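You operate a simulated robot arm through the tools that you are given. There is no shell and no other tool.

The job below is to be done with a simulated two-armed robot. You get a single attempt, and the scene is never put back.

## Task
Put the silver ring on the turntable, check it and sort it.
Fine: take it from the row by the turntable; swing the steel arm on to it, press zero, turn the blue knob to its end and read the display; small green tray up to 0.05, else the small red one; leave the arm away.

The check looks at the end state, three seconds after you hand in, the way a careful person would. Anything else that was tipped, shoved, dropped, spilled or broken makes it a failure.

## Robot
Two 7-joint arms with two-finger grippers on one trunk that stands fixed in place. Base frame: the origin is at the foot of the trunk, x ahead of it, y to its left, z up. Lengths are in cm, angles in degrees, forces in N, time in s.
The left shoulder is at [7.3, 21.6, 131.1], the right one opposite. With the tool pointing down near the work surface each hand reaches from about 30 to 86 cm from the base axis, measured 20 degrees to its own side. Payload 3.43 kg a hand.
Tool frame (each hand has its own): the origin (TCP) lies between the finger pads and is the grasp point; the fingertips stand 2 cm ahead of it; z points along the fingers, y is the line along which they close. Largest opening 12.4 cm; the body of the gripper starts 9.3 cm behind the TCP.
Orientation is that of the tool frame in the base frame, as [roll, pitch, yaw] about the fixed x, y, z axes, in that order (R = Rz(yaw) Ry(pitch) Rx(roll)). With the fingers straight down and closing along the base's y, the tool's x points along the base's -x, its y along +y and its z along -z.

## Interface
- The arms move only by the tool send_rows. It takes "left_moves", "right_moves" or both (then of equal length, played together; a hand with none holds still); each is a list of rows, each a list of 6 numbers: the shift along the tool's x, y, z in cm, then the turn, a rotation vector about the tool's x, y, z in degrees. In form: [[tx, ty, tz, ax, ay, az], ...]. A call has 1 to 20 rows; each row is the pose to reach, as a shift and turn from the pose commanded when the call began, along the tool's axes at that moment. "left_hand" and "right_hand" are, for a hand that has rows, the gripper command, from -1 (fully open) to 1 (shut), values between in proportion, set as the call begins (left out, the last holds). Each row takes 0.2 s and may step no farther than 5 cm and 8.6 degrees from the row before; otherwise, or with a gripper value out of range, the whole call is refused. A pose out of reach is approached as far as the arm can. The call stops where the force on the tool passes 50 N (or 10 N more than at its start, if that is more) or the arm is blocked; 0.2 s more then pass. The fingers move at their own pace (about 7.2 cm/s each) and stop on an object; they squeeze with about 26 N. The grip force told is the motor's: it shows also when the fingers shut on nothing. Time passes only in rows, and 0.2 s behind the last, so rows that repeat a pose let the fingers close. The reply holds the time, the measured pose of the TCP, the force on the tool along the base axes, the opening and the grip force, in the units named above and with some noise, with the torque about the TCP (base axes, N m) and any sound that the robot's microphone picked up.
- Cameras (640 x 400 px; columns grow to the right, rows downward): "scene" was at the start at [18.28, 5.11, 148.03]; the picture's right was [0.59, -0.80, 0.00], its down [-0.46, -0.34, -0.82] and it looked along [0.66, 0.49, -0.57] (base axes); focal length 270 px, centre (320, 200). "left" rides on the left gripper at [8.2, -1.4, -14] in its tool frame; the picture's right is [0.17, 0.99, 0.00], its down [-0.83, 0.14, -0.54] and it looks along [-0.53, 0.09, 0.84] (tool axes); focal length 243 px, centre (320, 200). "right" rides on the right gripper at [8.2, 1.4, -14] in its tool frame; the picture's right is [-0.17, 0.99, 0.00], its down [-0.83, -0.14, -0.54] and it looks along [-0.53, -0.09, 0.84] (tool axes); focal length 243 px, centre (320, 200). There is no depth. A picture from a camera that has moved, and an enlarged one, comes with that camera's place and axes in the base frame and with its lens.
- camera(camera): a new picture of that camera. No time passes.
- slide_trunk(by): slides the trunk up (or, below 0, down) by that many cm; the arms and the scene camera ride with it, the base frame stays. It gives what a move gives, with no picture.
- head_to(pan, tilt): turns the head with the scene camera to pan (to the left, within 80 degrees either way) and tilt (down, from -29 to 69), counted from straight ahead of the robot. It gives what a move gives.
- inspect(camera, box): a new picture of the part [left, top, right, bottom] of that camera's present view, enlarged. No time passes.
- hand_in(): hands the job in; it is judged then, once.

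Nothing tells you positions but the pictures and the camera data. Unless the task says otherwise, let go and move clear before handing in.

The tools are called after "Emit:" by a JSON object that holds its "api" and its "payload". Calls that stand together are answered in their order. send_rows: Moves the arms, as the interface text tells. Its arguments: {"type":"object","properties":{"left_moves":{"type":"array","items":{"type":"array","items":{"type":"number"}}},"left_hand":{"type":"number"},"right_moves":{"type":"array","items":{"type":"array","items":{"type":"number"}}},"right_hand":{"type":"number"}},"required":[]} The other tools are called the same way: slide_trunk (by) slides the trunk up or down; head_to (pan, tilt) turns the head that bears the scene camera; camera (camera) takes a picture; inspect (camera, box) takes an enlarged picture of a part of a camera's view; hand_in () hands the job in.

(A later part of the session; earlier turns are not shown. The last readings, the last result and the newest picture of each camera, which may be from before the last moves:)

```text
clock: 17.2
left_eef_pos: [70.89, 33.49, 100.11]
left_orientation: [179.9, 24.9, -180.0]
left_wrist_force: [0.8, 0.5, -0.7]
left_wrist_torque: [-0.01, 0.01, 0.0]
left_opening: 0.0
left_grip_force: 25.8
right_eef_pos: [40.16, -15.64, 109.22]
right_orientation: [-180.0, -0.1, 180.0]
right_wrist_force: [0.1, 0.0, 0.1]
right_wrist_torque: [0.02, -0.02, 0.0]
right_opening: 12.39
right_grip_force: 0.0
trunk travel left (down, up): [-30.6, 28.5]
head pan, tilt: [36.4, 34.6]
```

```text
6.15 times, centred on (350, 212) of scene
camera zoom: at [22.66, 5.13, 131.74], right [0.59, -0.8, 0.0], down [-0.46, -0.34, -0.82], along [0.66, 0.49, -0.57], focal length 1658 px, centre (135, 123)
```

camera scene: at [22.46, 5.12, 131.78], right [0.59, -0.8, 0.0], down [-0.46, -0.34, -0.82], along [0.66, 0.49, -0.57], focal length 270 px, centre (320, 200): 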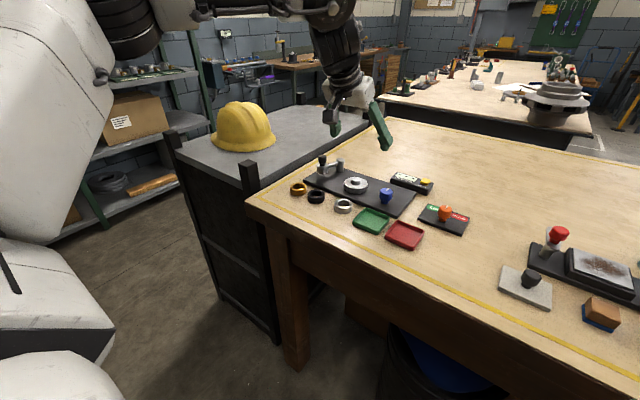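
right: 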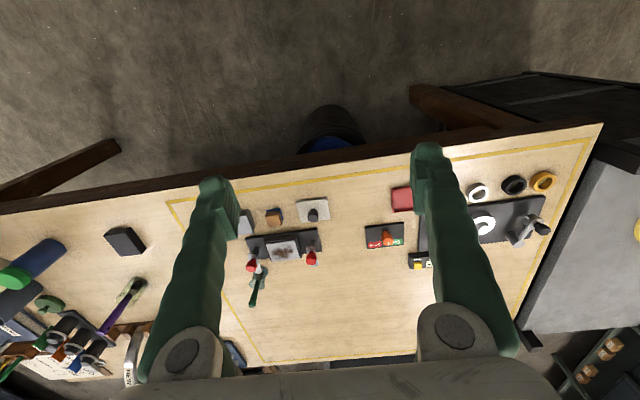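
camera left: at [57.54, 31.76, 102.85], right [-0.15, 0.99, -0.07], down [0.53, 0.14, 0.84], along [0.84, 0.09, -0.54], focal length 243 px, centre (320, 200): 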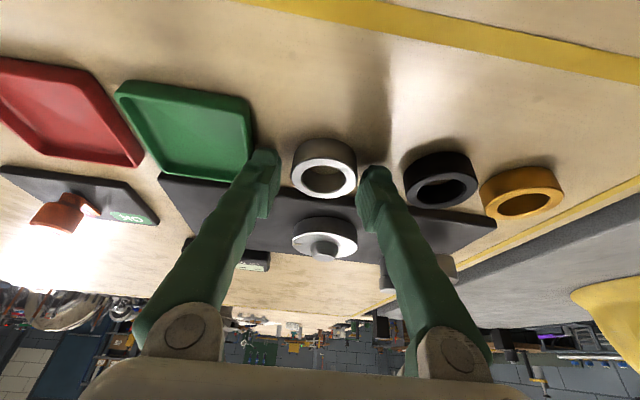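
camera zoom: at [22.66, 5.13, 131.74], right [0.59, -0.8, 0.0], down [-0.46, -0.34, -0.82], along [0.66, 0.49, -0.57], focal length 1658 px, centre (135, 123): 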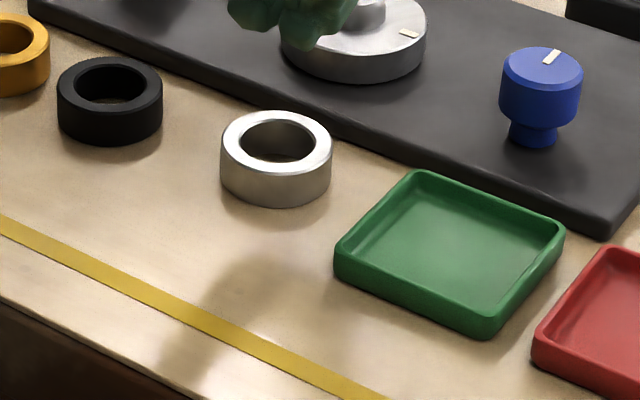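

The fingers pivot like tongs, so tilted tips give a poor hold; a vertical tool is preferable. The reach limit seems to come from wrist bend when the hand is high relative to the shoulder, so I'll raise the trunk and retest straight-down reach near the surface.

Emit:
{"api": "slide_trunk", "payload": {"by": 20}}

Emit:
{"api": "camera", "payload": {"camera": "scene"}}

```text
clock: 19.4
left_eef_pos: [70.9, 33.37, 120.28]
left_orientation: [-180.0, 24.8, 180.0]
left_wrist_force: [-0.2, -0.8, -0.9]
left_wrist_torque: [0.03, 0.03, -0.02]
left_opening: 0.0
left_grip_force: 25.8
right_eef_pos: [39.53, -15.74, 130.67]
right_orientation: [179.8, 2.4, 179.8]
right_wrist_force: [0.3, 0.0, -1.0]
right_wrist_torque: [-0.01, -0.01, 0.0]
right_opening: 12.4
right_grip_force: 0.1
trunk travel left (down, up): [-50.6, 8.5]
head pan, tilt: [36.4, 34.6]
```

```text
taken
camera scene: at [16.2, 5.13, 152.72], right [0.59, -0.8, 0.0], down [-0.46, -0.34, -0.82], along [0.66, 0.49, -0.57], focal length 270 px, centre (320, 200)
```

scene: 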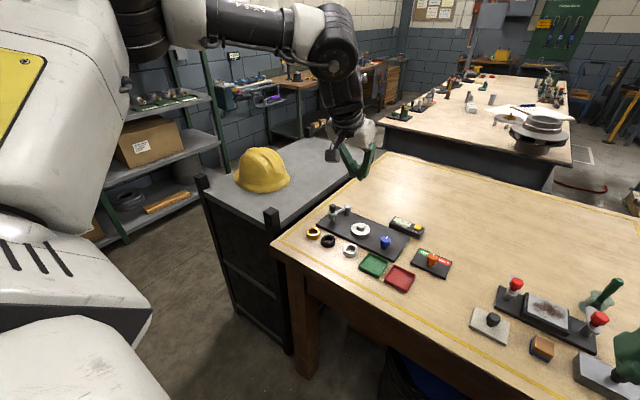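

The trunk is up and the hand is at (70.9, 33.4, 120.3). I'll come down above the ring at tilt 25° with the fingers open a bit, then take the tilt out.

Emit:
{"api": "send_rows", "payload": {"left_moves": [[1.7, 0, 3.63, 0, 0, 0], [3.4, 0, 7.25, 0, 0, 0], [5.1, 0, 10.9, 0, 0, 0], [6.77, 0, 14.5, 0, 0, 0], [7.8, 0, 16.7, 0, 0, 0], [7.8, 0, 16.7, 0, 0, 0]], "left_hand": 0.0}}

Emit:
{"api": "send_rows", "payload": {"left_moves": [[0, 0, 0, 0, 6.2, 0], [0, 0, 0, 0, 12.4, 0], [0, 0, 0, 0, 18.6, 0], [0, 0, 0, 0, 24.8, 0], [0, 0, 0, 0, 24.8, 0]]}}

Emit:
{"api": "camera", "payload": {"camera": "scene"}}

```text
clock: 20.8
left_eef_pos: [70.83, 33.21, 101.65]
left_orientation: [179.9, 24.8, -180.0]
left_wrist_force: [-0.3, 0.1, 0.2]
left_wrist_torque: [0.03, -0.01, 0.02]
left_opening: 6.18
left_grip_force: 0.0
right_eef_pos: [39.57, -15.74, 130.73]
right_orientation: [180.0, 2.4, 179.7]
right_wrist_force: [0.1, -0.1, 0.0]
right_wrist_torque: [0.01, -0.03, 0.02]
right_opening: 12.38
right_grip_force: 0.1
trunk travel left (down, up): [-50.6, 8.5]
head pan, tilt: [36.4, 34.6]
```

```text
clock: 22.0
left_eef_pos: [65.5, 36.3, 102.88]
left_orientation: [-179.8, 0.4, 179.9]
left_wrist_force: [-0.5, 0.1, -0.3]
left_wrist_torque: [-0.01, 0.03, 0.01]
left_opening: 6.19
left_grip_force: 0.1
left hand out of reach, approached as far as the arm can: row 3, 4, 5
right_eef_pos: [39.81, -15.68, 130.63]
right_orientation: [179.8, 2.4, 179.8]
right_wrist_force: [-0.3, 0.4, 0.6]
right_wrist_torque: [0.0, 0.05, 0.01]
right_opening: 12.37
right_grip_force: 0.1
trunk travel left (down, up): [-50.6, 8.5]
head pan, tilt: [36.4, 34.6]
```

```text
taken
camera scene: at [16.32, 5.2, 152.71], right [0.59, -0.8, 0.0], down [-0.46, -0.34, -0.82], along [0.66, 0.49, -0.57], focal length 270 px, centre (320, 200)
```

scene: 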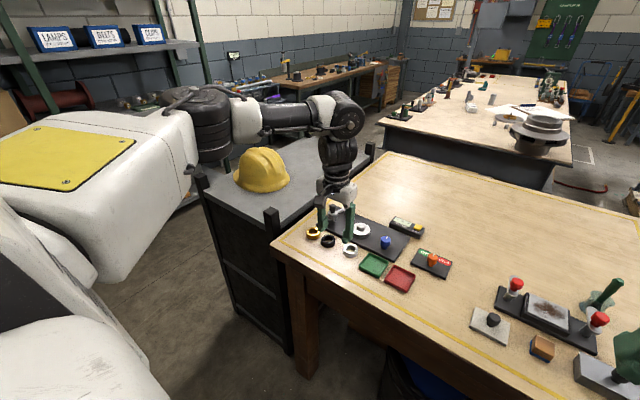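

Straight-down reach stays short at any trunk height, so tilt is needed; the slip happened because the pad's front edge caught only the ring's top rim. I'll go back to the lower trunk setting (raising the hand first) and regrip about half a centimetre lower and slightly forward.

Emit:
{"api": "send_rows", "payload": {"left_moves": [[0, 0, -4, 0, -6, 0], [0, -1, -8, 0, -12, 0], [-1, -2, -12, 0, -18, 0], [-2, -3, -16, 0, -25, 0], [-4, -3, -19.5, 0, -25, 0], [-4, -3, -19.5, 0, -25, 0]]}}

```text
clock: 23.4
left_eef_pos: [69.22, 33.11, 122.26]
left_orientation: [-180.0, 25.0, -180.0]
left_wrist_force: [0.4, -0.2, 0.5]
left_wrist_torque: [0.01, -0.03, -0.02]
left_opening: 6.22
left_grip_force: 0.0
right_eef_pos: [39.72, -15.75, 130.65]
right_orientation: [180.0, 2.4, 179.7]
right_wrist_force: [1.0, 0.5, 0.0]
right_wrist_torque: [-0.01, -0.03, 0.0]
right_opening: 12.39
right_grip_force: 0.0
trunk travel left (down, up): [-50.6, 8.5]
head pan, tilt: [36.4, 34.6]
```

The hand is raised to z≈122 at tilt 25°. Sliding the trunk down 20 cm brings it to about z=102, well above the ring.

Emit:
{"api": "slide_trunk", "payload": {"by": -20}}

Emit:
{"api": "camera", "payload": {"camera": "left"}}

Emit:
{"api": "inspect", "payload": {"camera": "left", "box": [250, 55, 410, 155]}}

```text
clock: 25.6
left_eef_pos: [69.3, 33.02, 102.61]
left_orientation: [-180.0, 25.2, -179.9]
left_wrist_force: [-0.4, 0.5, 0.6]
left_wrist_torque: [-0.02, -0.02, 0.01]
left_opening: 6.2
left_grip_force: 0.1
right_eef_pos: [39.84, -15.79, 110.23]
right_orientation: [179.7, 1.6, 179.7]
right_wrist_force: [-0.2, -0.2, 0.4]
right_wrist_torque: [-0.05, -0.01, 0.01]
right_opening: 12.4
right_grip_force: 0.0
trunk travel left (down, up): [-30.6, 28.5]
head pan, tilt: [36.4, 34.6]
```

```text
taken
camera left: at [55.94, 31.53, 111.74], right [-0.15, 0.99, -0.07], down [0.52, 0.14, 0.84], along [0.84, 0.09, -0.54], focal length 243 px, centre (320, 200)
```

left: 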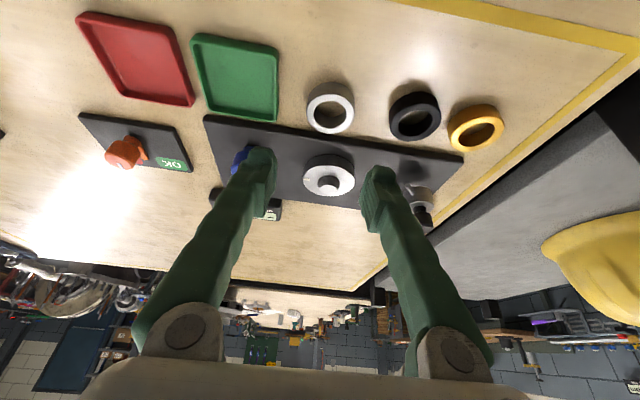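

```text
4.00 times, centred on (330, 105) of left
camera zoom: at [55.94, 31.53, 111.74], right [-0.15, 0.99, -0.07], down [0.52, 0.14, 0.84], along [0.84, 0.09, -0.54], focal length 970 px, centre (280, 580)
```

zoom: 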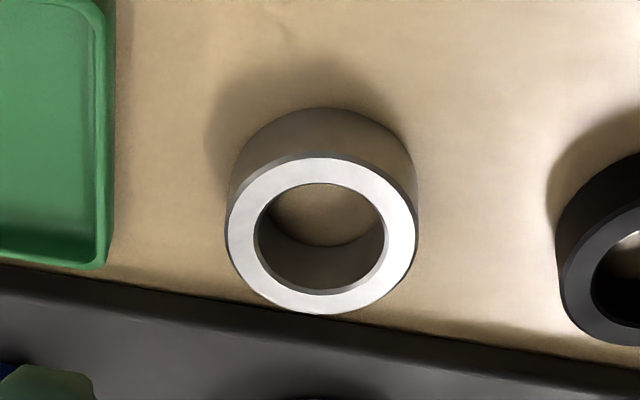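

The ring is at (70.75, 33.4), undisturbed. I'll descend again with the fingers at 5.5 cm, slightly further forward, stopping at z≈94.

Emit:
{"api": "send_rows", "payload": {"left_moves": [[0.5, 0.1, 2.1, 0, 0, 0], [1.0, 0.2, 4.2, 0, 0, 0], [1.5, 0.3, 6.3, 0, 0, 0], [1.97, 0.33, 8.46, 0, 0, 0], [1.97, 0.33, 8.46, 0, 0, 0]], "left_hand": 0.113}}

Emit:
{"api": "inspect", "payload": {"camera": "left", "box": [240, 110, 400, 230]}}

Emit:
{"api": "inspect", "payload": {"camera": "scene", "box": [318, 175, 382, 215]}}

```text
clock: 26.8
left_eef_pos: [71.02, 33.3, 93.91]
left_orientation: [180.0, 25.3, 179.9]
left_wrist_force: [0.3, 0.2, 0.3]
left_wrist_torque: [-0.01, 0.0, 0.0]
left_opening: 5.53
left_grip_force: 0.0
right_eef_pos: [39.77, -15.75, 110.31]
right_orientation: [179.7, 1.6, 179.8]
right_wrist_force: [0.2, 0.0, -0.4]
right_wrist_torque: [0.03, -0.02, -0.02]
right_opening: 12.41
right_grip_force: 0.1
trunk travel left (down, up): [-30.6, 28.5]
head pan, tilt: [36.4, 34.6]
```

```text
3.33 times, centred on (320, 170) of left
camera zoom: at [57.69, 31.92, 103.19], right [-0.15, 0.99, -0.07], down [0.52, 0.14, 0.84], along [0.84, 0.09, -0.54], focal length 809 px, centre (320, 300)
```

zoom: 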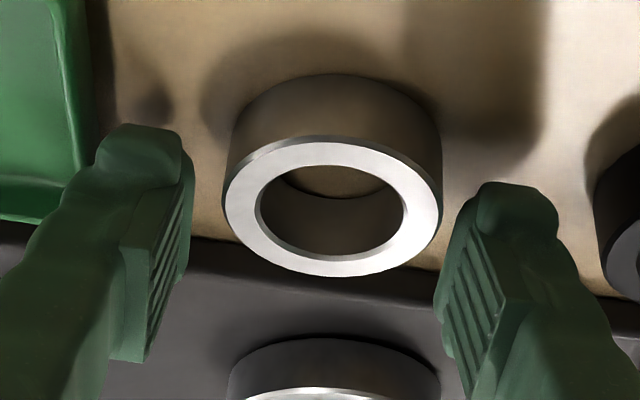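

```text
10.00 times, centred on (350, 195) of scene
camera zoom: at [22.56, 5.09, 131.76], right [0.59, -0.8, 0.0], down [-0.46, -0.34, -0.82], along [0.66, 0.49, -0.57], focal length 2695 px, centre (20, 250)
```

zoom: 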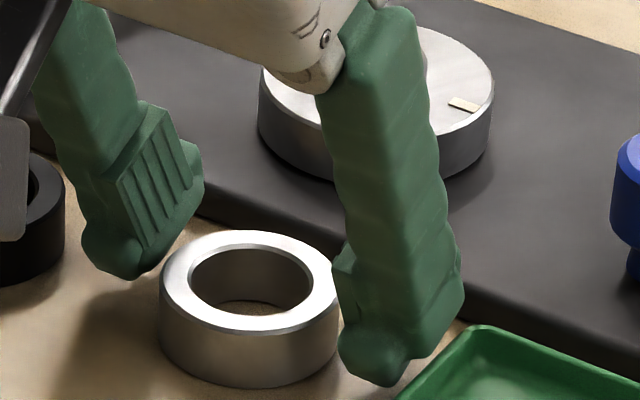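

The view shows the pads straddling the ring. I'll lower in small steps and watch the wrist force for table contact.

Emit:
{"api": "send_rows", "payload": {"left_moves": [[0.08, 0, 0.18, 0, 0, 0], [0.17, 0, 0.36, 0, 0, 0], [0.17, 0, 0.36, 0, 0, 0]]}}

Emit:
{"api": "send_rows", "payload": {"left_moves": [[0.04, 0, 0.09, 0, 0, 0], [0.04, 0, 0.09, 0, 0, 0]]}}

Emit:
{"api": "send_rows", "payload": {"left_moves": [[0.04, 0, 0.09, 0, 0, 0], [0.04, 0, 0.09, 0, 0, 0]]}}

```text
clock: 27.6
left_eef_pos: [71.02, 33.47, 93.63]
left_orientation: [-179.9, 25.1, -180.0]
left_wrist_force: [0.5, 0.3, 0.4]
left_wrist_torque: [-0.02, 0.01, 0.01]
left_opening: 5.51
left_grip_force: 0.1
right_eef_pos: [39.86, -15.75, 110.09]
right_orientation: [179.8, 1.5, 179.7]
right_wrist_force: [-0.3, -0.3, 0.9]
right_wrist_torque: [0.04, -0.01, 0.0]
right_opening: 12.41
right_grip_force: 0.1
trunk travel left (down, up): [-30.6, 28.5]
head pan, tilt: [36.4, 34.6]
```

```text
clock: 28.2
left_eef_pos: [71.15, 33.44, 93.56]
left_orientation: [-180.0, 25.1, 180.0]
left_wrist_force: [-0.5, -0.5, 0.3]
left_wrist_torque: [0.0, 0.02, 0.0]
left_opening: 5.49
left_grip_force: 0.0
right_eef_pos: [39.88, -15.78, 110.17]
right_orientation: [179.8, 1.4, 179.8]
right_wrist_force: [0.9, -0.9, 0.7]
right_wrist_torque: [-0.04, -0.05, -0.03]
right_opening: 12.41
right_grip_force: 0.1
trunk travel left (down, up): [-30.6, 28.5]
head pan, tilt: [36.4, 34.6]
```

```text
clock: 28.8
left_eef_pos: [70.99, 33.27, 93.37]
left_orientation: [-179.9, 25.1, 180.0]
left_wrist_force: [0.1, -0.6, -0.3]
left_wrist_torque: [0.04, 0.0, 0.02]
left_opening: 5.5
left_grip_force: 0.2
right_eef_pos: [39.82, -15.68, 110.19]
right_orientation: [179.7, 1.5, 179.7]
right_wrist_force: [0.2, 0.5, 0.5]
right_wrist_torque: [0.0, 0.01, 0.01]
right_opening: 12.4
right_grip_force: 0.0
trunk travel left (down, up): [-30.6, 28.5]
head pan, tilt: [36.4, 34.6]
```

No contact yet at z≈93.35. I'll keep stepping down 1 mm at a time.

Emit:
{"api": "send_rows", "payload": {"left_moves": [[0.04, 0, 0.09, 0, 0, 0], [0.04, 0, 0.09, 0, 0, 0]]}}

Emit:
{"api": "send_rows", "payload": {"left_moves": [[0.04, 0, 0.09, 0, 0, 0], [0.04, 0, 0.09, 0, 0, 0]]}}

Emit:
{"api": "inspect", "payload": {"camera": "scene", "box": [318, 175, 382, 215]}}

Emit:
{"api": "inspect", "payload": {"camera": "left", "box": [240, 110, 400, 230]}}

```text
clock: 29.4
left_eef_pos: [71.11, 33.33, 93.18]
left_orientation: [-180.0, 25.0, -180.0]
left_wrist_force: [-0.5, 0.0, 0.3]
left_wrist_torque: [-0.04, 0.02, 0.0]
left_opening: 5.54
left_grip_force: 0.0
right_eef_pos: [39.97, -15.82, 110.32]
right_orientation: [179.8, 1.4, 179.6]
right_wrist_force: [-0.4, 0.3, 0.2]
right_wrist_torque: [-0.03, 0.01, 0.02]
right_opening: 12.37
right_grip_force: 0.1
trunk travel left (down, up): [-30.6, 28.5]
head pan, tilt: [36.4, 34.6]
```

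```text
clock: 30.0
left_eef_pos: [71.2, 33.23, 93.25]
left_orientation: [-180.0, 25.1, 180.0]
left_wrist_force: [-0.1, 1.8, 2.1]
left_wrist_torque: [0.0, 0.01, -0.01]
left_opening: 5.51
left_grip_force: 0.1
right_eef_pos: [39.86, -15.79, 110.3]
right_orientation: [179.8, 1.4, 179.7]
right_wrist_force: [-0.1, 0.4, 0.8]
right_wrist_torque: [0.03, 0.03, -0.02]
right_opening: 12.4
right_grip_force: 0.1
trunk travel left (down, up): [-30.6, 28.5]
head pan, tilt: [36.4, 34.6]
```

```text
10.00 times, centred on (350, 195) of scene
camera zoom: at [22.59, 5.11, 131.75], right [0.59, -0.8, 0.0], down [-0.46, -0.34, -0.82], along [0.66, 0.49, -0.57], focal length 2695 px, centre (20, 250)
```

zoom: 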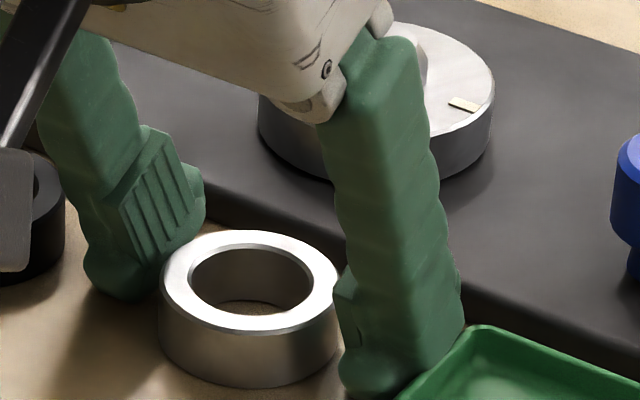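

```text
3.33 times, centred on (320, 170) of left
camera zoom: at [57.77, 31.88, 102.44], right [-0.15, 0.99, -0.07], down [0.52, 0.14, 0.84], along [0.84, 0.09, -0.54], focal length 809 px, centre (320, 300)
```

zoom: 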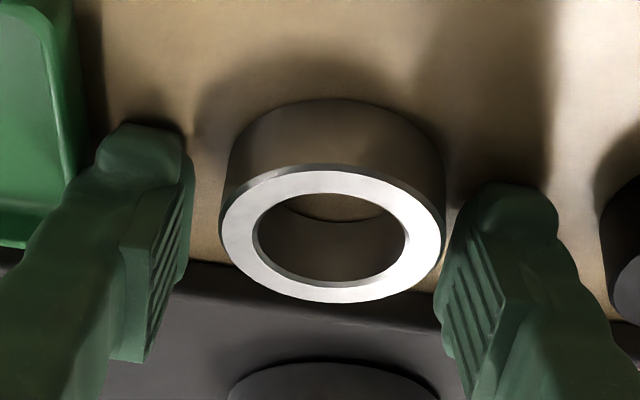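

Light table contact (about 2 N) at z≈93.2, so this is as low as it goes — about 0.5 cm deeper than before. I'll close and then lift slightly to test.

Emit:
{"api": "send_rows", "payload": {"left_moves": [[0, 0, 0, 0, 0, 0], [0, 0, 0, 0, 0, 0], [0, 0, 0, 0, 0, 0], [0, 0, 0, 0, 0, 0]], "left_hand": 1}}

Emit:
{"api": "send_rows", "payload": {"left_moves": [[-0.05, 0, -0.11, 0, 0, 0], [-0.1, 0, -0.22, 0, 0, 0], [-0.15, 0, -0.33, 0, 0, 0], [-0.21, 0, -0.45, 0, 0, 0], [-0.21, 0, -0.45, 0, 0, 0]]}}

Emit:
{"api": "inspect", "payload": {"camera": "left", "box": [240, 110, 400, 230]}}

Emit:
{"api": "inspect", "payload": {"camera": "scene", "box": [318, 175, 382, 215]}}

```text
clock: 31.0
left_eef_pos: [71.07, 33.39, 93.4]
left_orientation: [179.9, 25.0, -180.0]
left_wrist_force: [0.5, 0.2, 2.1]
left_wrist_torque: [0.01, -0.02, 0.02]
left_opening: 4.42
left_grip_force: 26.2
right_eef_pos: [39.94, -15.67, 110.17]
right_orientation: [179.6, 1.6, 179.7]
right_wrist_force: [-0.1, 0.2, -0.3]
right_wrist_torque: [0.01, 0.0, -0.01]
right_opening: 12.41
right_grip_force: 0.1
trunk travel left (down, up): [-30.6, 28.5]
head pan, tilt: [36.4, 34.6]
```

```text
clock: 32.2
left_eef_pos: [71.05, 33.29, 93.7]
left_orientation: [180.0, 25.1, -179.9]
left_wrist_force: [0.3, -0.7, -1.1]
left_wrist_torque: [0.0, -0.01, 0.0]
left_opening: 4.42
left_grip_force: 25.9
right_eef_pos: [40.01, -15.69, 110.27]
right_orientation: [179.7, 1.5, 179.7]
right_wrist_force: [-0.7, -0.9, -0.8]
right_wrist_torque: [0.01, 0.01, -0.04]
right_opening: 12.38
right_grip_force: 0.0
trunk travel left (down, up): [-30.6, 28.5]
head pan, tilt: [36.4, 34.6]
```

```text
3.33 times, centred on (320, 170) of left
camera zoom: at [57.8, 31.87, 102.91], right [-0.15, 0.99, -0.07], down [0.52, 0.14, 0.84], along [0.84, 0.09, -0.54], focal length 809 px, centre (320, 300)
```

zoom: 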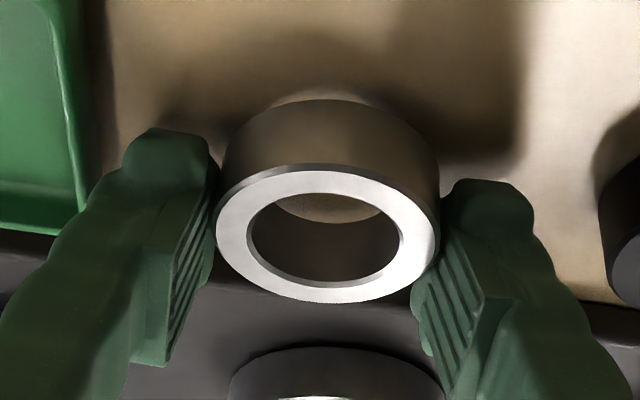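

```text
10.00 times, centred on (350, 195) of scene
camera zoom: at [22.63, 5.12, 131.74], right [0.59, -0.8, 0.0], down [-0.46, -0.34, -0.82], along [0.66, 0.49, -0.57], focal length 2695 px, centre (20, 250)
```

zoom: 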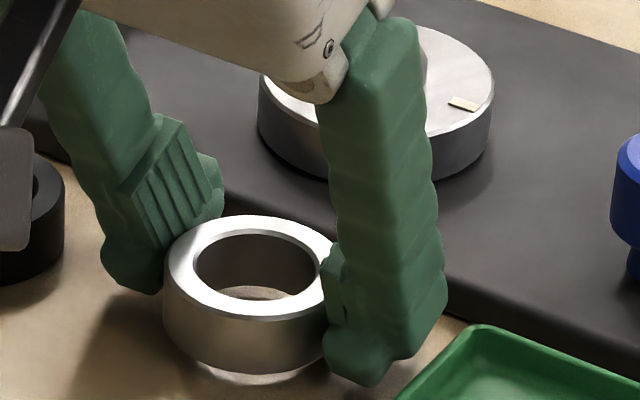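

The ring now lifts with the fingers (gap visible beneath, opening steady at 4.42). I'll lift slowly to about z=100.

Emit:
{"api": "send_rows", "payload": {"left_moves": [[-0.2, 0, -0.45, 0, 0, 0], [-0.5, 0, -1.1, 0, 0, 0], [-0.9, 0, -1.9, 0, 0, 0], [-1.3, 0, -2.8, 0, 0, 0], [-1.75, 0, -3.75, 0, 0, 0], [-2.2, 0, -4.7, 0, 0, 0], [-2.66, 0, -5.7, 0, 0, 0], [-2.66, 0, -5.7, 0, 0, 0]]}}

Emit:
{"api": "inspect", "payload": {"camera": "left", "box": [240, 110, 400, 230]}}

Emit:
{"api": "inspect", "payload": {"camera": "scene", "box": [310, 140, 390, 190]}}

```text
clock: 34.0
left_eef_pos: [71.05, 33.39, 99.9]
left_orientation: [-180.0, 25.1, 180.0]
left_wrist_force: [0.7, 0.7, -2.3]
left_wrist_torque: [-0.03, -0.03, -0.02]
left_opening: 4.42
left_grip_force: 26.3
right_eef_pos: [39.98, -15.76, 110.26]
right_orientation: [179.6, 1.5, 179.6]
right_wrist_force: [-0.1, -0.4, 0.0]
right_wrist_torque: [-0.04, -0.01, -0.01]
right_opening: 12.4
right_grip_force: 0.0
trunk travel left (down, up): [-30.6, 28.5]
head pan, tilt: [36.4, 34.6]
```

```text
3.33 times, centred on (320, 170) of left
camera zoom: at [57.8, 31.81, 109.13], right [-0.15, 0.99, -0.07], down [0.52, 0.14, 0.84], along [0.84, 0.09, -0.54], focal length 809 px, centre (320, 300)
```

zoom: 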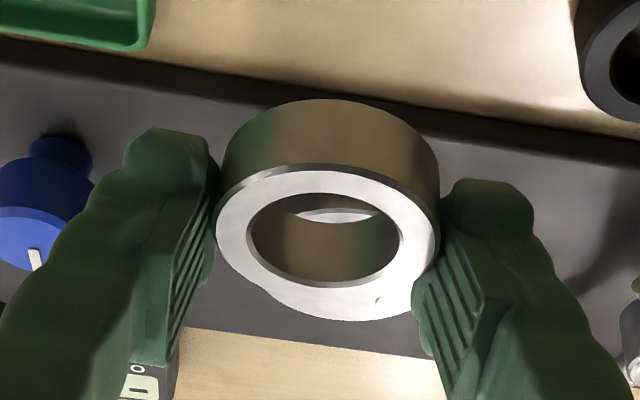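

```text
8.00 times, centred on (350, 165) of scene
camera zoom: at [22.65, 5.13, 131.74], right [0.59, -0.8, 0.0], down [-0.46, -0.34, -0.82], along [0.66, 0.49, -0.57], focal length 2156 px, centre (80, 480)
```

zoom: 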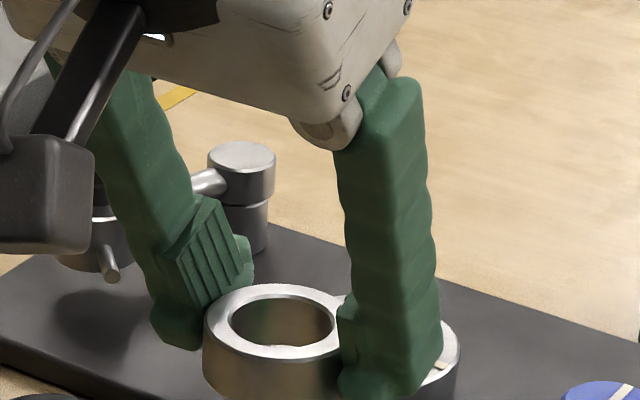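

The ring is held firmly and level. Next I'll carry it over the turntable at this height (ring bottom about 3 cm above the hub).

Emit:
{"api": "send_rows", "payload": {"left_moves": [[-1.6, 0.33, 0.76, 0, 0, 0], [-3.26, 0.65, 1.52, 0, 0, 0], [-4.9, 0.98, 2.29, 0, 0, 0], [-6.5, 1.3, 3.05, 0, 0, 0], [-8.15, 1.63, 3.81, 0, 0, 0], [-8.15, 1.63, 3.81, 0, 0, 0]]}}

Emit:
{"api": "inspect", "payload": {"camera": "left", "box": [240, 80, 400, 230]}}

Emit:
{"api": "inspect", "payload": {"camera": "scene", "box": [310, 140, 390, 200]}}

Emit:
{"api": "send_rows", "payload": {"left_moves": [[0, 0, 0, 0, 0, 0]]}}

```text
clock: 35.4
left_eef_pos: [79.99, 34.96, 100.1]
left_orientation: [180.0, 25.0, 179.9]
left_wrist_force: [-0.1, 0.0, -0.6]
left_wrist_torque: [0.01, -0.02, 0.02]
left_opening: 4.42
left_grip_force: 25.6
right_eef_pos: [39.79, -15.83, 110.29]
right_orientation: [179.7, 1.6, 179.7]
right_wrist_force: [0.0, -0.1, 0.2]
right_wrist_torque: [-0.01, -0.01, 0.0]
right_opening: 12.42
right_grip_force: 0.0
trunk travel left (down, up): [-30.6, 28.5]
head pan, tilt: [36.4, 34.6]
```

```text
2.67 times, centred on (320, 155) of left
camera zoom: at [66.79, 33.59, 109.28], right [-0.15, 0.99, -0.07], down [0.52, 0.14, 0.84], along [0.84, 0.09, -0.54], focal length 647 px, centre (320, 320)
```

zoom: 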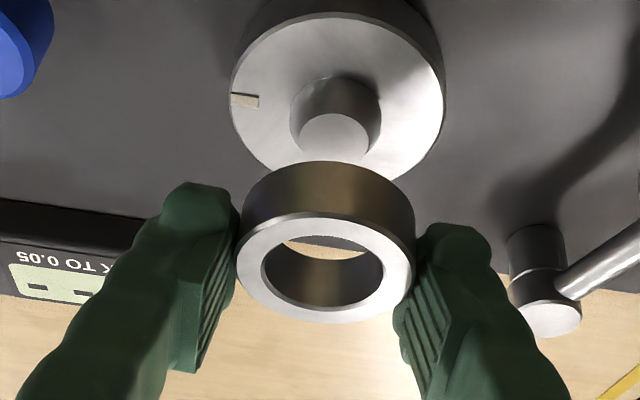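

```text
6.67 times, centred on (350, 170) of scene
camera zoom: at [22.56, 5.09, 131.76], right [0.59, -0.8, 0.0], down [-0.46, -0.34, -0.82], along [0.66, 0.49, -0.57], focal length 1797 px, centre (120, 400)
```

zoom: 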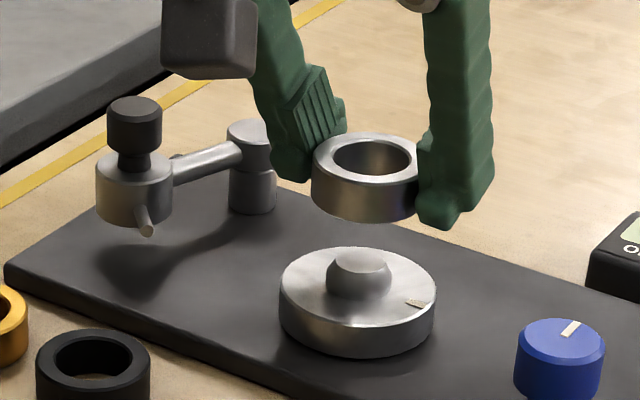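

```text
clock: 35.8
left_eef_pos: [80.11, 35.11, 99.93]
left_orientation: [179.9, 25.0, -179.9]
left_wrist_force: [-0.5, -0.5, -1.9]
left_wrist_torque: [-0.02, 0.01, 0.01]
left_opening: 4.42
left_grip_force: 26.1
right_eef_pos: [39.78, -15.59, 110.3]
right_orientation: [179.7, 1.5, 179.7]
right_wrist_force: [-0.5, -0.7, -1.0]
right_wrist_torque: [0.01, 0.03, -0.01]
right_opening: 12.38
right_grip_force: 0.1
trunk travel left (down, up): [-30.6, 28.5]
head pan, tilt: [36.4, 34.6]
```

The ring hangs directly over the hub area. I'll take sharper enlargements from both cameras to fine-align before lowering.

Emit:
{"api": "inspect", "payload": {"camera": "left", "box": [272, 75, 372, 155]}}

Emit:
{"api": "inspect", "payload": {"camera": "left", "box": [280, 135, 364, 205]}}

Emit:
{"api": "inspect", "payload": {"camera": "scene", "box": [330, 150, 390, 200]}}

```text
5.00 times, centred on (322, 115) of left
camera zoom: at [66.84, 33.61, 109.2], right [-0.15, 0.99, -0.07], down [0.52, 0.14, 0.84], along [0.84, 0.09, -0.54], focal length 1213 px, centre (310, 625)
```

zoom: 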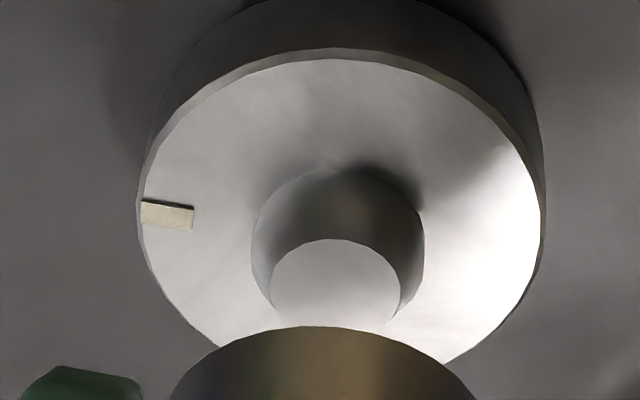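

```text
5.71 times, centred on (322, 170) of left
camera zoom: at [66.84, 33.61, 109.2], right [-0.15, 0.99, -0.07], down [0.52, 0.14, 0.84], along [0.84, 0.09, -0.54], focal length 1386 px, centre (309, 371)
```

zoom: 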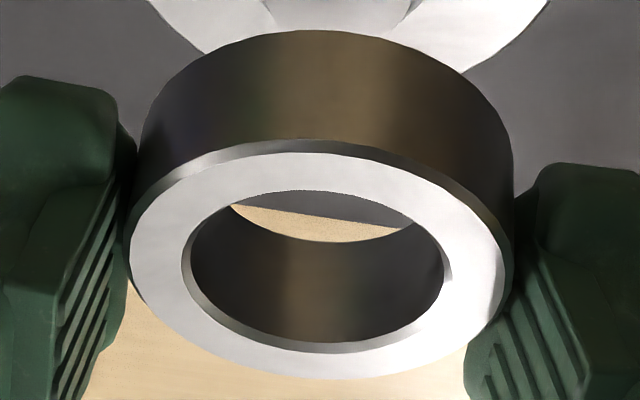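

```text
8.00 times, centred on (360, 175) of scene
camera zoom: at [22.64, 5.12, 131.74], right [0.59, -0.8, 0.0], down [-0.46, -0.34, -0.82], along [0.66, 0.49, -0.57], focal length 2156 px, centre (0, 400)
```

zoom: 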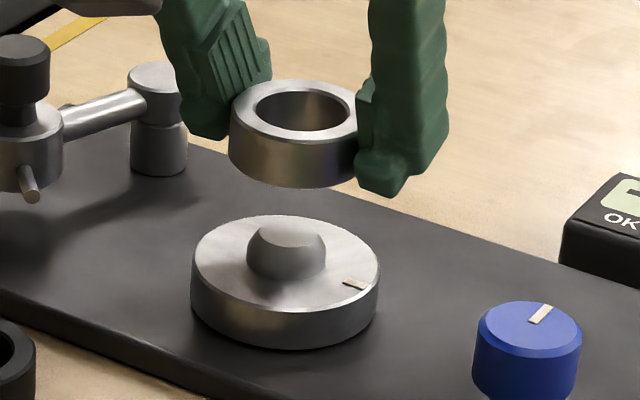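

Both cameras show the ring close to concentric with the hub, but I want millimetre certainty. I'll zoom further on the ring and the hub in the scene view.

Emit:
{"api": "inspect", "payload": {"camera": "scene", "box": [350, 155, 382, 175]}}

Emit:
{"api": "inspect", "payload": {"camera": "scene", "box": [350, 174, 382, 194]}}

```text
16.00 times, centred on (366, 165) of scene
camera zoom: at [22.64, 5.12, 131.74], right [0.59, -0.8, 0.0], down [-0.46, -0.34, -0.82], along [0.66, 0.49, -0.57], focal length 4312 px, centre (-416, 760)
```

zoom: 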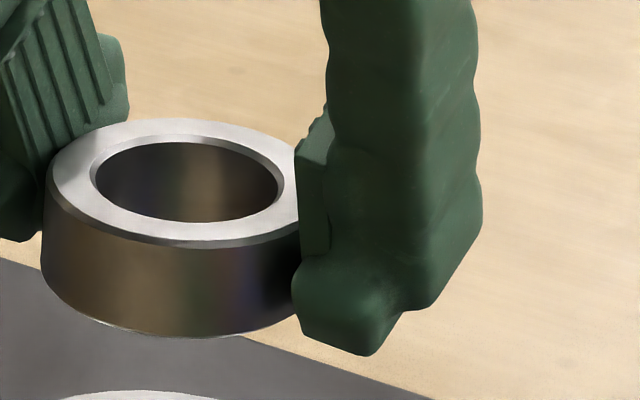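

```text
16.00 times, centred on (366, 184) of scene
camera zoom: at [22.64, 5.12, 131.74], right [0.59, -0.8, 0.0], down [-0.46, -0.34, -0.82], along [0.66, 0.49, -0.57], focal length 4312 px, centre (-416, 456)
```

zoom: 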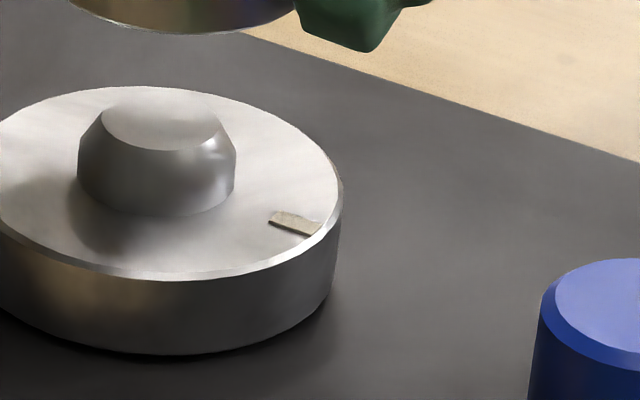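

The ring's hole leaves about 2 mm clearance around the chamfered hub and the ring seems within ~2 mm of centre. I'll correct slightly and lower to just above the hub, then check again.

Emit:
{"api": "send_rows", "payload": {"left_moves": [[0.4, -0.04, 0.74, 0, 0, 0], [0.8, -0.08, 1.48, 0, 0, 0], [1.167, -0.08, 2.214, 0, 0, 0], [1.167, -0.08, 2.214, 0, 0, 0]]}}

Emit:
{"api": "inspect", "payload": {"camera": "scene", "box": [342, 165, 382, 195]}}

Emit:
{"api": "inspect", "payload": {"camera": "left", "box": [270, 105, 370, 195]}}

```text
clock: 36.8
left_eef_pos: [79.94, 34.89, 97.55]
left_orientation: [-180.0, 25.1, 180.0]
left_wrist_force: [0.6, -0.5, -0.6]
left_wrist_torque: [-0.02, 0.0, 0.0]
left_opening: 4.43
left_grip_force: 26.4
right_eef_pos: [39.8, -15.68, 110.23]
right_orientation: [179.7, 1.6, 179.7]
right_wrist_force: [0.3, -0.5, -0.1]
right_wrist_torque: [-0.02, 0.03, 0.0]
right_opening: 12.41
right_grip_force: 0.0
trunk travel left (down, up): [-30.6, 28.5]
head pan, tilt: [36.4, 34.6]
```

```text
13.33 times, centred on (362, 180) of scene
camera zoom: at [22.63, 5.11, 131.74], right [0.59, -0.8, 0.0], down [-0.46, -0.34, -0.82], along [0.66, 0.49, -0.57], focal length 3593 px, centre (-240, 467)
```

zoom: 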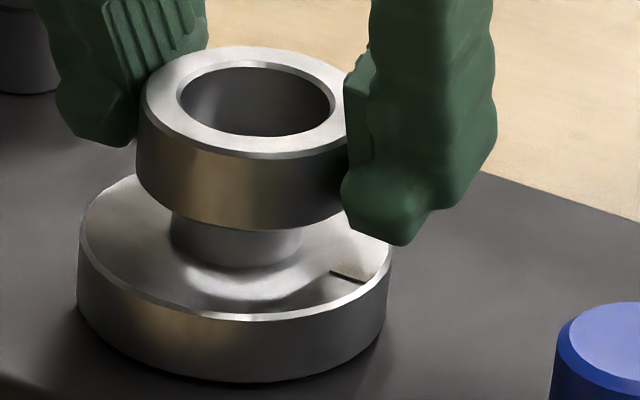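

```text
4.44 times, centred on (320, 150) of left
camera zoom: at [66.72, 33.47, 106.69], right [-0.15, 0.99, -0.07], down [0.52, 0.14, 0.84], along [0.84, 0.09, -0.54], focal length 1078 px, centre (320, 422)
```

zoom: 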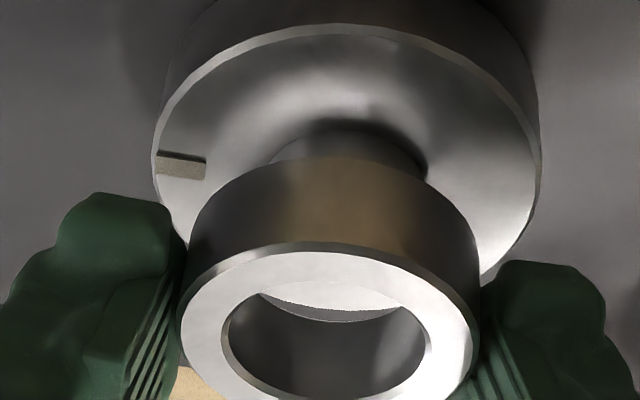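

The ring is just above the hub and about 1.5 mm too far forward by my reading. I'll correct that and lower 0.6 cm so the ring's hole starts over the chamfer.

Emit:
{"api": "send_rows", "payload": {"left_moves": [[0.136, 0.02, -0.063, 0, 0, 0], [0.26, 0.02, 0.2, 0, 0, 0], [0.39, 0.02, 0.48, 0, 0, 0], [0.39, 0.02, 0.48, 0, 0, 0]]}}

Emit:
{"api": "inspect", "payload": {"camera": "scene", "box": [342, 165, 382, 195]}}

Emit:
{"api": "inspect", "payload": {"camera": "left", "box": [270, 115, 370, 205]}}

```text
clock: 37.8
left_eef_pos: [79.91, 34.89, 96.95]
left_orientation: [180.0, 25.1, 180.0]
left_wrist_force: [-0.1, 0.6, -2.2]
left_wrist_torque: [0.02, -0.01, -0.01]
left_opening: 4.41
left_grip_force: 26.0
right_eef_pos: [39.9, -15.85, 110.2]
right_orientation: [179.7, 1.5, 179.7]
right_wrist_force: [0.3, -0.4, 0.3]
right_wrist_torque: [-0.02, 0.0, 0.01]
right_opening: 12.42
right_grip_force: 0.1
trunk travel left (down, up): [-30.6, 28.5]
head pan, tilt: [36.4, 34.6]
```

```text
13.33 times, centred on (362, 180) of scene
camera zoom: at [22.63, 5.11, 131.74], right [0.59, -0.8, 0.0], down [-0.46, -0.34, -0.82], along [0.66, 0.49, -0.57], focal length 3593 px, centre (-240, 467)
```

zoom: 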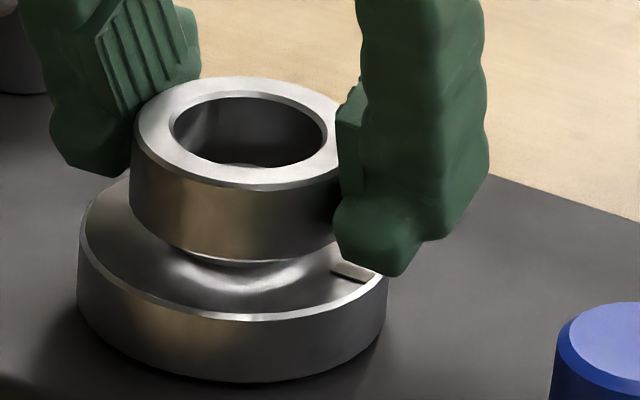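

```text
4.44 times, centred on (320, 160) of left
camera zoom: at [66.49, 33.46, 106.1], right [-0.15, 0.99, -0.07], down [0.52, 0.14, 0.84], along [0.84, 0.09, -0.54], focal length 1078 px, centre (320, 378)
```

zoom: 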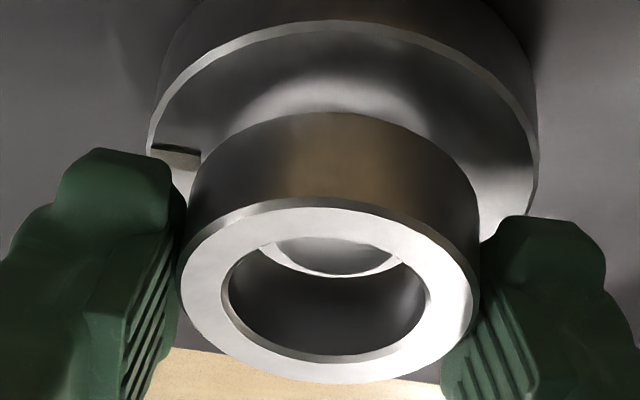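

Through the ring's hole I can see the hub's plateau and chamfer, nearly concentric; ring needs about 1 mm back and 0.5 mm to +y. I'll apply that and lower another 0.7 cm.

Emit:
{"api": "send_rows", "payload": {"left_moves": [[0.09, 0.05, -0.042, 0, 0, 0], [0.175, 0.05, 0.14, 0, 0, 0], [0.26, 0.05, 0.32, 0, 0, 0], [0.387, 0.05, 0.59, 0, 0, 0], [0.387, 0.05, 0.59, 0, 0, 0]]}}

Emit:
{"api": "inspect", "payload": {"camera": "scene", "box": [342, 165, 382, 195]}}

Emit:
{"api": "inspect", "payload": {"camera": "left", "box": [270, 125, 370, 215]}}

```text
clock: 39.0
left_eef_pos: [79.78, 35.0, 96.23]
left_orientation: [-180.0, 25.1, -179.9]
left_wrist_force: [0.3, 1.1, 0.7]
left_wrist_torque: [0.02, 0.01, 0.02]
left_opening: 4.43
left_grip_force: 25.7
right_eef_pos: [39.96, -15.81, 110.21]
right_orientation: [179.7, 1.4, 179.7]
right_wrist_force: [0.1, 0.0, 0.1]
right_wrist_torque: [0.0, 0.02, -0.01]
right_opening: 12.38
right_grip_force: 0.2
trunk travel left (down, up): [-30.6, 28.5]
head pan, tilt: [36.4, 34.6]
```

```text
13.33 times, centred on (362, 180) of scene
camera zoom: at [22.61, 5.11, 131.75], right [0.59, -0.8, 0.0], down [-0.46, -0.34, -0.82], along [0.66, 0.49, -0.57], focal length 3593 px, centre (-240, 467)
```

zoom: 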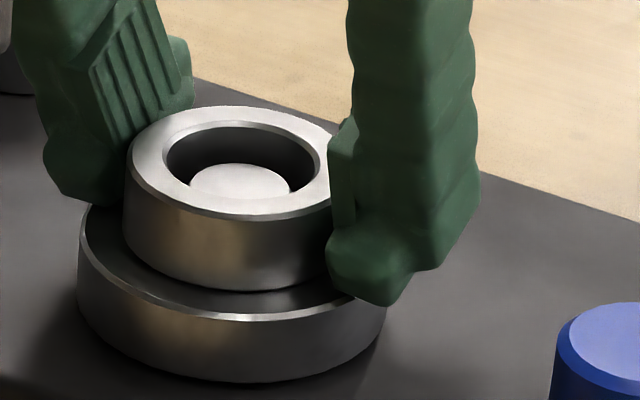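

```text
4.44 times, centred on (320, 170) of left
camera zoom: at [66.41, 33.52, 105.41], right [-0.15, 0.99, -0.07], down [0.52, 0.14, 0.84], along [0.84, 0.09, -0.54], focal length 1078 px, centre (320, 333)
```

zoom: 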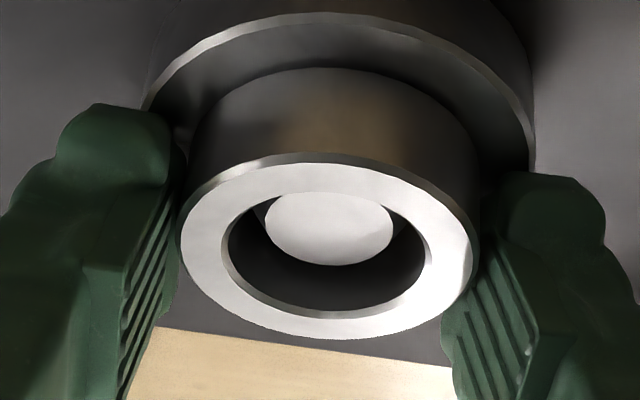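

The hub has entered the ring's hole and both views look concentric. I'll lower the last few millimetres in small steps, watching the force.

Emit:
{"api": "send_rows", "payload": {"left_moves": [[0.042, 0, 0.09, 0, 0, 0], [0.085, 0, 0.18, 0, 0, 0], [0.085, 0, 0.18, 0, 0, 0]]}}

Emit:
{"api": "send_rows", "payload": {"left_moves": [[0.042, 0, 0.09, 0, 0, 0], [0.042, 0, 0.09, 0, 0, 0]]}}

Emit:
{"api": "send_rows", "payload": {"left_moves": [[0.042, 0, 0.09, 0, 0, 0], [0.042, 0, 0.09, 0, 0, 0]]}}

Emit:
{"api": "inspect", "payload": {"camera": "scene", "box": [342, 165, 382, 195]}}

```text
clock: 39.8
left_eef_pos: [79.61, 34.98, 96.34]
left_orientation: [-180.0, 25.4, -179.9]
left_wrist_force: [3.3, 4.1, 12.2]
left_wrist_torque: [-0.03, 0.07, -0.01]
left_opening: 4.42
left_grip_force: 25.7
right_eef_pos: [39.8, -15.72, 110.31]
right_orientation: [179.7, 1.7, 179.7]
right_wrist_force: [-0.4, 0.0, -0.5]
right_wrist_torque: [0.02, 0.01, 0.0]
right_opening: 12.41
right_grip_force: 0.0
trunk travel left (down, up): [-30.6, 28.5]
head pan, tilt: [36.4, 34.6]
```

```text
clock: 40.4
left_eef_pos: [79.73, 35.07, 96.18]
left_orientation: [-180.0, 25.4, -179.9]
left_wrist_force: [6.8, 5.6, 20.3]
left_wrist_torque: [0.02, 0.12, -0.02]
left_opening: 4.4
left_grip_force: 25.6
right_eef_pos: [39.7, -15.7, 110.29]
right_orientation: [179.7, 1.6, 179.6]
right_wrist_force: [0.1, 0.5, 0.4]
right_wrist_torque: [0.04, -0.03, 0.0]
right_opening: 12.42
right_grip_force: 0.0
trunk travel left (down, up): [-30.6, 28.5]
head pan, tilt: [36.4, 34.6]
```

```text
clock: 41.0
left_eef_pos: [79.62, 34.93, 96.24]
left_orientation: [-180.0, 25.5, -179.9]
left_wrist_force: [8.6, 7.3, 28.3]
left_wrist_torque: [0.07, 0.19, -0.06]
left_opening: 4.4
left_grip_force: 25.7
right_eef_pos: [39.75, -15.8, 110.36]
right_orientation: [179.7, 1.6, 179.8]
right_wrist_force: [-0.9, 0.2, -0.4]
right_wrist_torque: [0.0, -0.01, -0.01]
right_opening: 12.39
right_grip_force: 0.1
trunk travel left (down, up): [-30.6, 28.5]
head pan, tilt: [36.4, 34.6]
```

```text
13.33 times, centred on (362, 180) of scene
camera zoom: at [22.41, 5.07, 131.79], right [0.59, -0.8, 0.0], down [-0.46, -0.34, -0.82], along [0.66, 0.49, -0.57], focal length 3593 px, centre (-240, 467)
```

zoom: 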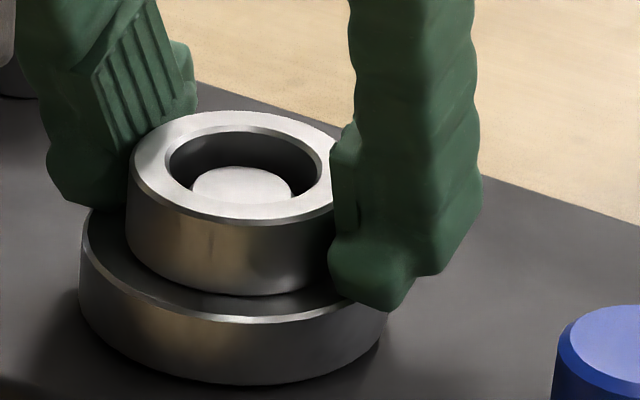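

Vertical force rose to 28 N with no further descent, so the ring appears seated on the disk. I'll back off the pressure a little and look before releasing.

Emit:
{"api": "send_rows", "payload": {"left_moves": [[-0.06, 0, -0.13, 0, 0, 0], [-0.127, 0.02, -0.272, 0, 0, 0], [-0.127, 0.02, -0.272, 0, 0, 0]]}}

Emit:
{"api": "inspect", "payload": {"camera": "scene", "box": [342, 165, 382, 195]}}

Emit:
{"api": "inspect", "payload": {"camera": "left", "box": [270, 125, 370, 215]}}

```text
clock: 41.8
left_eef_pos: [79.75, 34.87, 96.27]
left_orientation: [-180.0, 25.3, -180.0]
left_wrist_force: [8.2, 3.7, 19.6]
left_wrist_torque: [0.08, -0.12, 0.03]
left_opening: 4.42
left_grip_force: 25.7
right_eef_pos: [39.84, -15.71, 110.29]
right_orientation: [179.7, 1.7, 179.7]
right_wrist_force: [-0.6, 0.2, 0.8]
right_wrist_torque: [0.02, -0.01, -0.02]
right_opening: 12.42
right_grip_force: 0.0
trunk travel left (down, up): [-30.6, 28.5]
head pan, tilt: [36.4, 34.6]
```

```text
13.33 times, centred on (362, 180) of scene
camera zoom: at [22.5, 5.06, 131.77], right [0.59, -0.8, 0.0], down [-0.46, -0.34, -0.82], along [0.66, 0.49, -0.57], focal length 3593 px, centre (-240, 467)
```

zoom: 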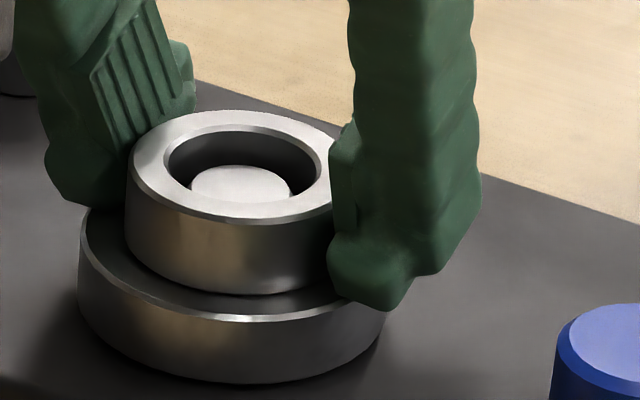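

```text
4.44 times, centred on (320, 170) of left
camera zoom: at [66.33, 33.46, 105.38], right [-0.15, 0.99, -0.07], down [0.52, 0.14, 0.84], along [0.84, 0.09, -0.54], focal length 1078 px, centre (320, 333)
```

zoom: 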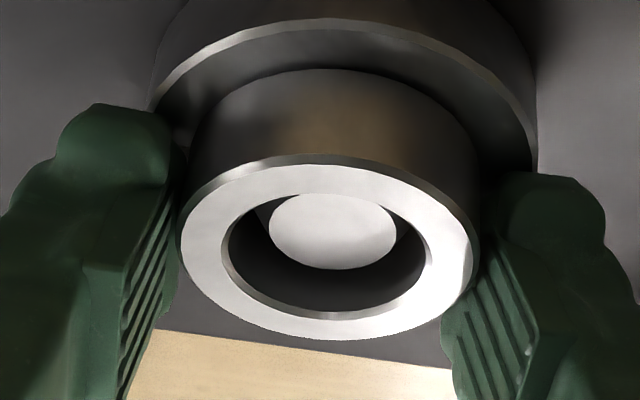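

Emit:
{"api": "send_rows", "payload": {"left_moves": [[-0.03, 0, -0.06, 0, 0, 0], [-0.03, 0, -0.06, 0, 0, 0], [-0.03, 0, -0.06, 0, 0, 0]]}}

```text
clock: 42.6
left_eef_pos: [79.61, 34.88, 96.23]
left_orientation: [-180.0, 25.1, 180.0]
left_wrist_force: [6.0, 3.7, 15.8]
left_wrist_torque: [0.05, -0.06, -0.02]
left_opening: 4.42
left_grip_force: 25.7
right_eef_pos: [39.77, -15.73, 110.28]
right_orientation: [179.6, 1.6, 179.7]
right_wrist_force: [0.0, -0.3, -0.5]
right_wrist_torque: [0.04, 0.0, -0.01]
right_opening: 12.41
right_grip_force: 0.1
trunk travel left (down, up): [-30.6, 28.5]
head pan, tilt: [36.4, 34.6]
```

The contact pressure is easing. I'll relieve it a bit more before opening the fingers.

Emit:
{"api": "send_rows", "payload": {"left_moves": [[-0.04, 0, -0.09, 0, 0, 0], [-0.04, 0, -0.09, 0, 0, 0]]}}

Emit:
{"api": "send_rows", "payload": {"left_moves": [[-0.03, 0, -0.06, 0, 0, 0], [-0.03, 0, -0.06, 0, 0, 0]]}}

Emit:
{"api": "inspect", "payload": {"camera": "scene", "box": [342, 165, 382, 195]}}

```text
clock: 43.2
left_eef_pos: [79.72, 34.91, 96.19]
left_orientation: [-180.0, 25.0, 179.9]
left_wrist_force: [3.6, -0.3, 7.1]
left_wrist_torque: [-0.03, -0.02, -0.01]
left_opening: 4.41
left_grip_force: 25.7
right_eef_pos: [39.89, -15.77, 110.34]
right_orientation: [179.7, 1.6, 179.7]
right_wrist_force: [0.6, 0.8, -0.1]
right_wrist_torque: [-0.04, -0.02, 0.0]
right_opening: 12.38
right_grip_force: 0.1
trunk travel left (down, up): [-30.6, 28.5]
head pan, tilt: [36.4, 34.6]
```

```text
clock: 43.8
left_eef_pos: [79.67, 34.95, 96.34]
left_orientation: [179.8, 24.9, -179.9]
left_wrist_force: [0.0, 0.4, 0.7]
left_wrist_torque: [-0.06, 0.02, 0.0]
left_opening: 4.43
left_grip_force: 26.0
right_eef_pos: [39.93, -15.71, 110.21]
right_orientation: [179.7, 1.5, 179.7]
right_wrist_force: [0.6, -0.9, -0.2]
right_wrist_torque: [-0.01, 0.01, -0.02]
right_opening: 12.4
right_grip_force: 0.0
trunk travel left (down, up): [-30.6, 28.5]
head pan, tilt: [36.4, 34.6]
```

```text
13.33 times, centred on (362, 180) of scene
camera zoom: at [22.62, 5.11, 131.74], right [0.59, -0.8, 0.0], down [-0.46, -0.34, -0.82], along [0.66, 0.49, -0.57], focal length 3593 px, centre (-240, 467)
```

zoom: 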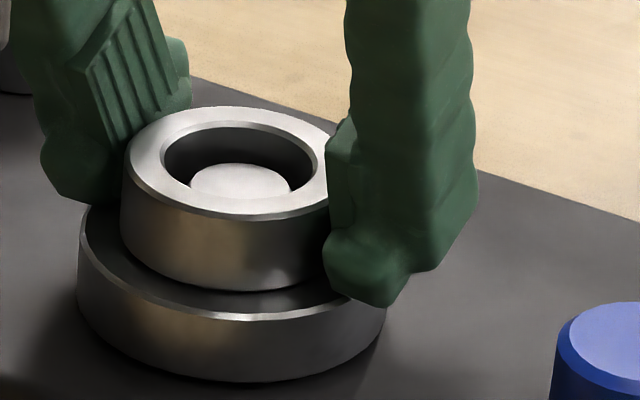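

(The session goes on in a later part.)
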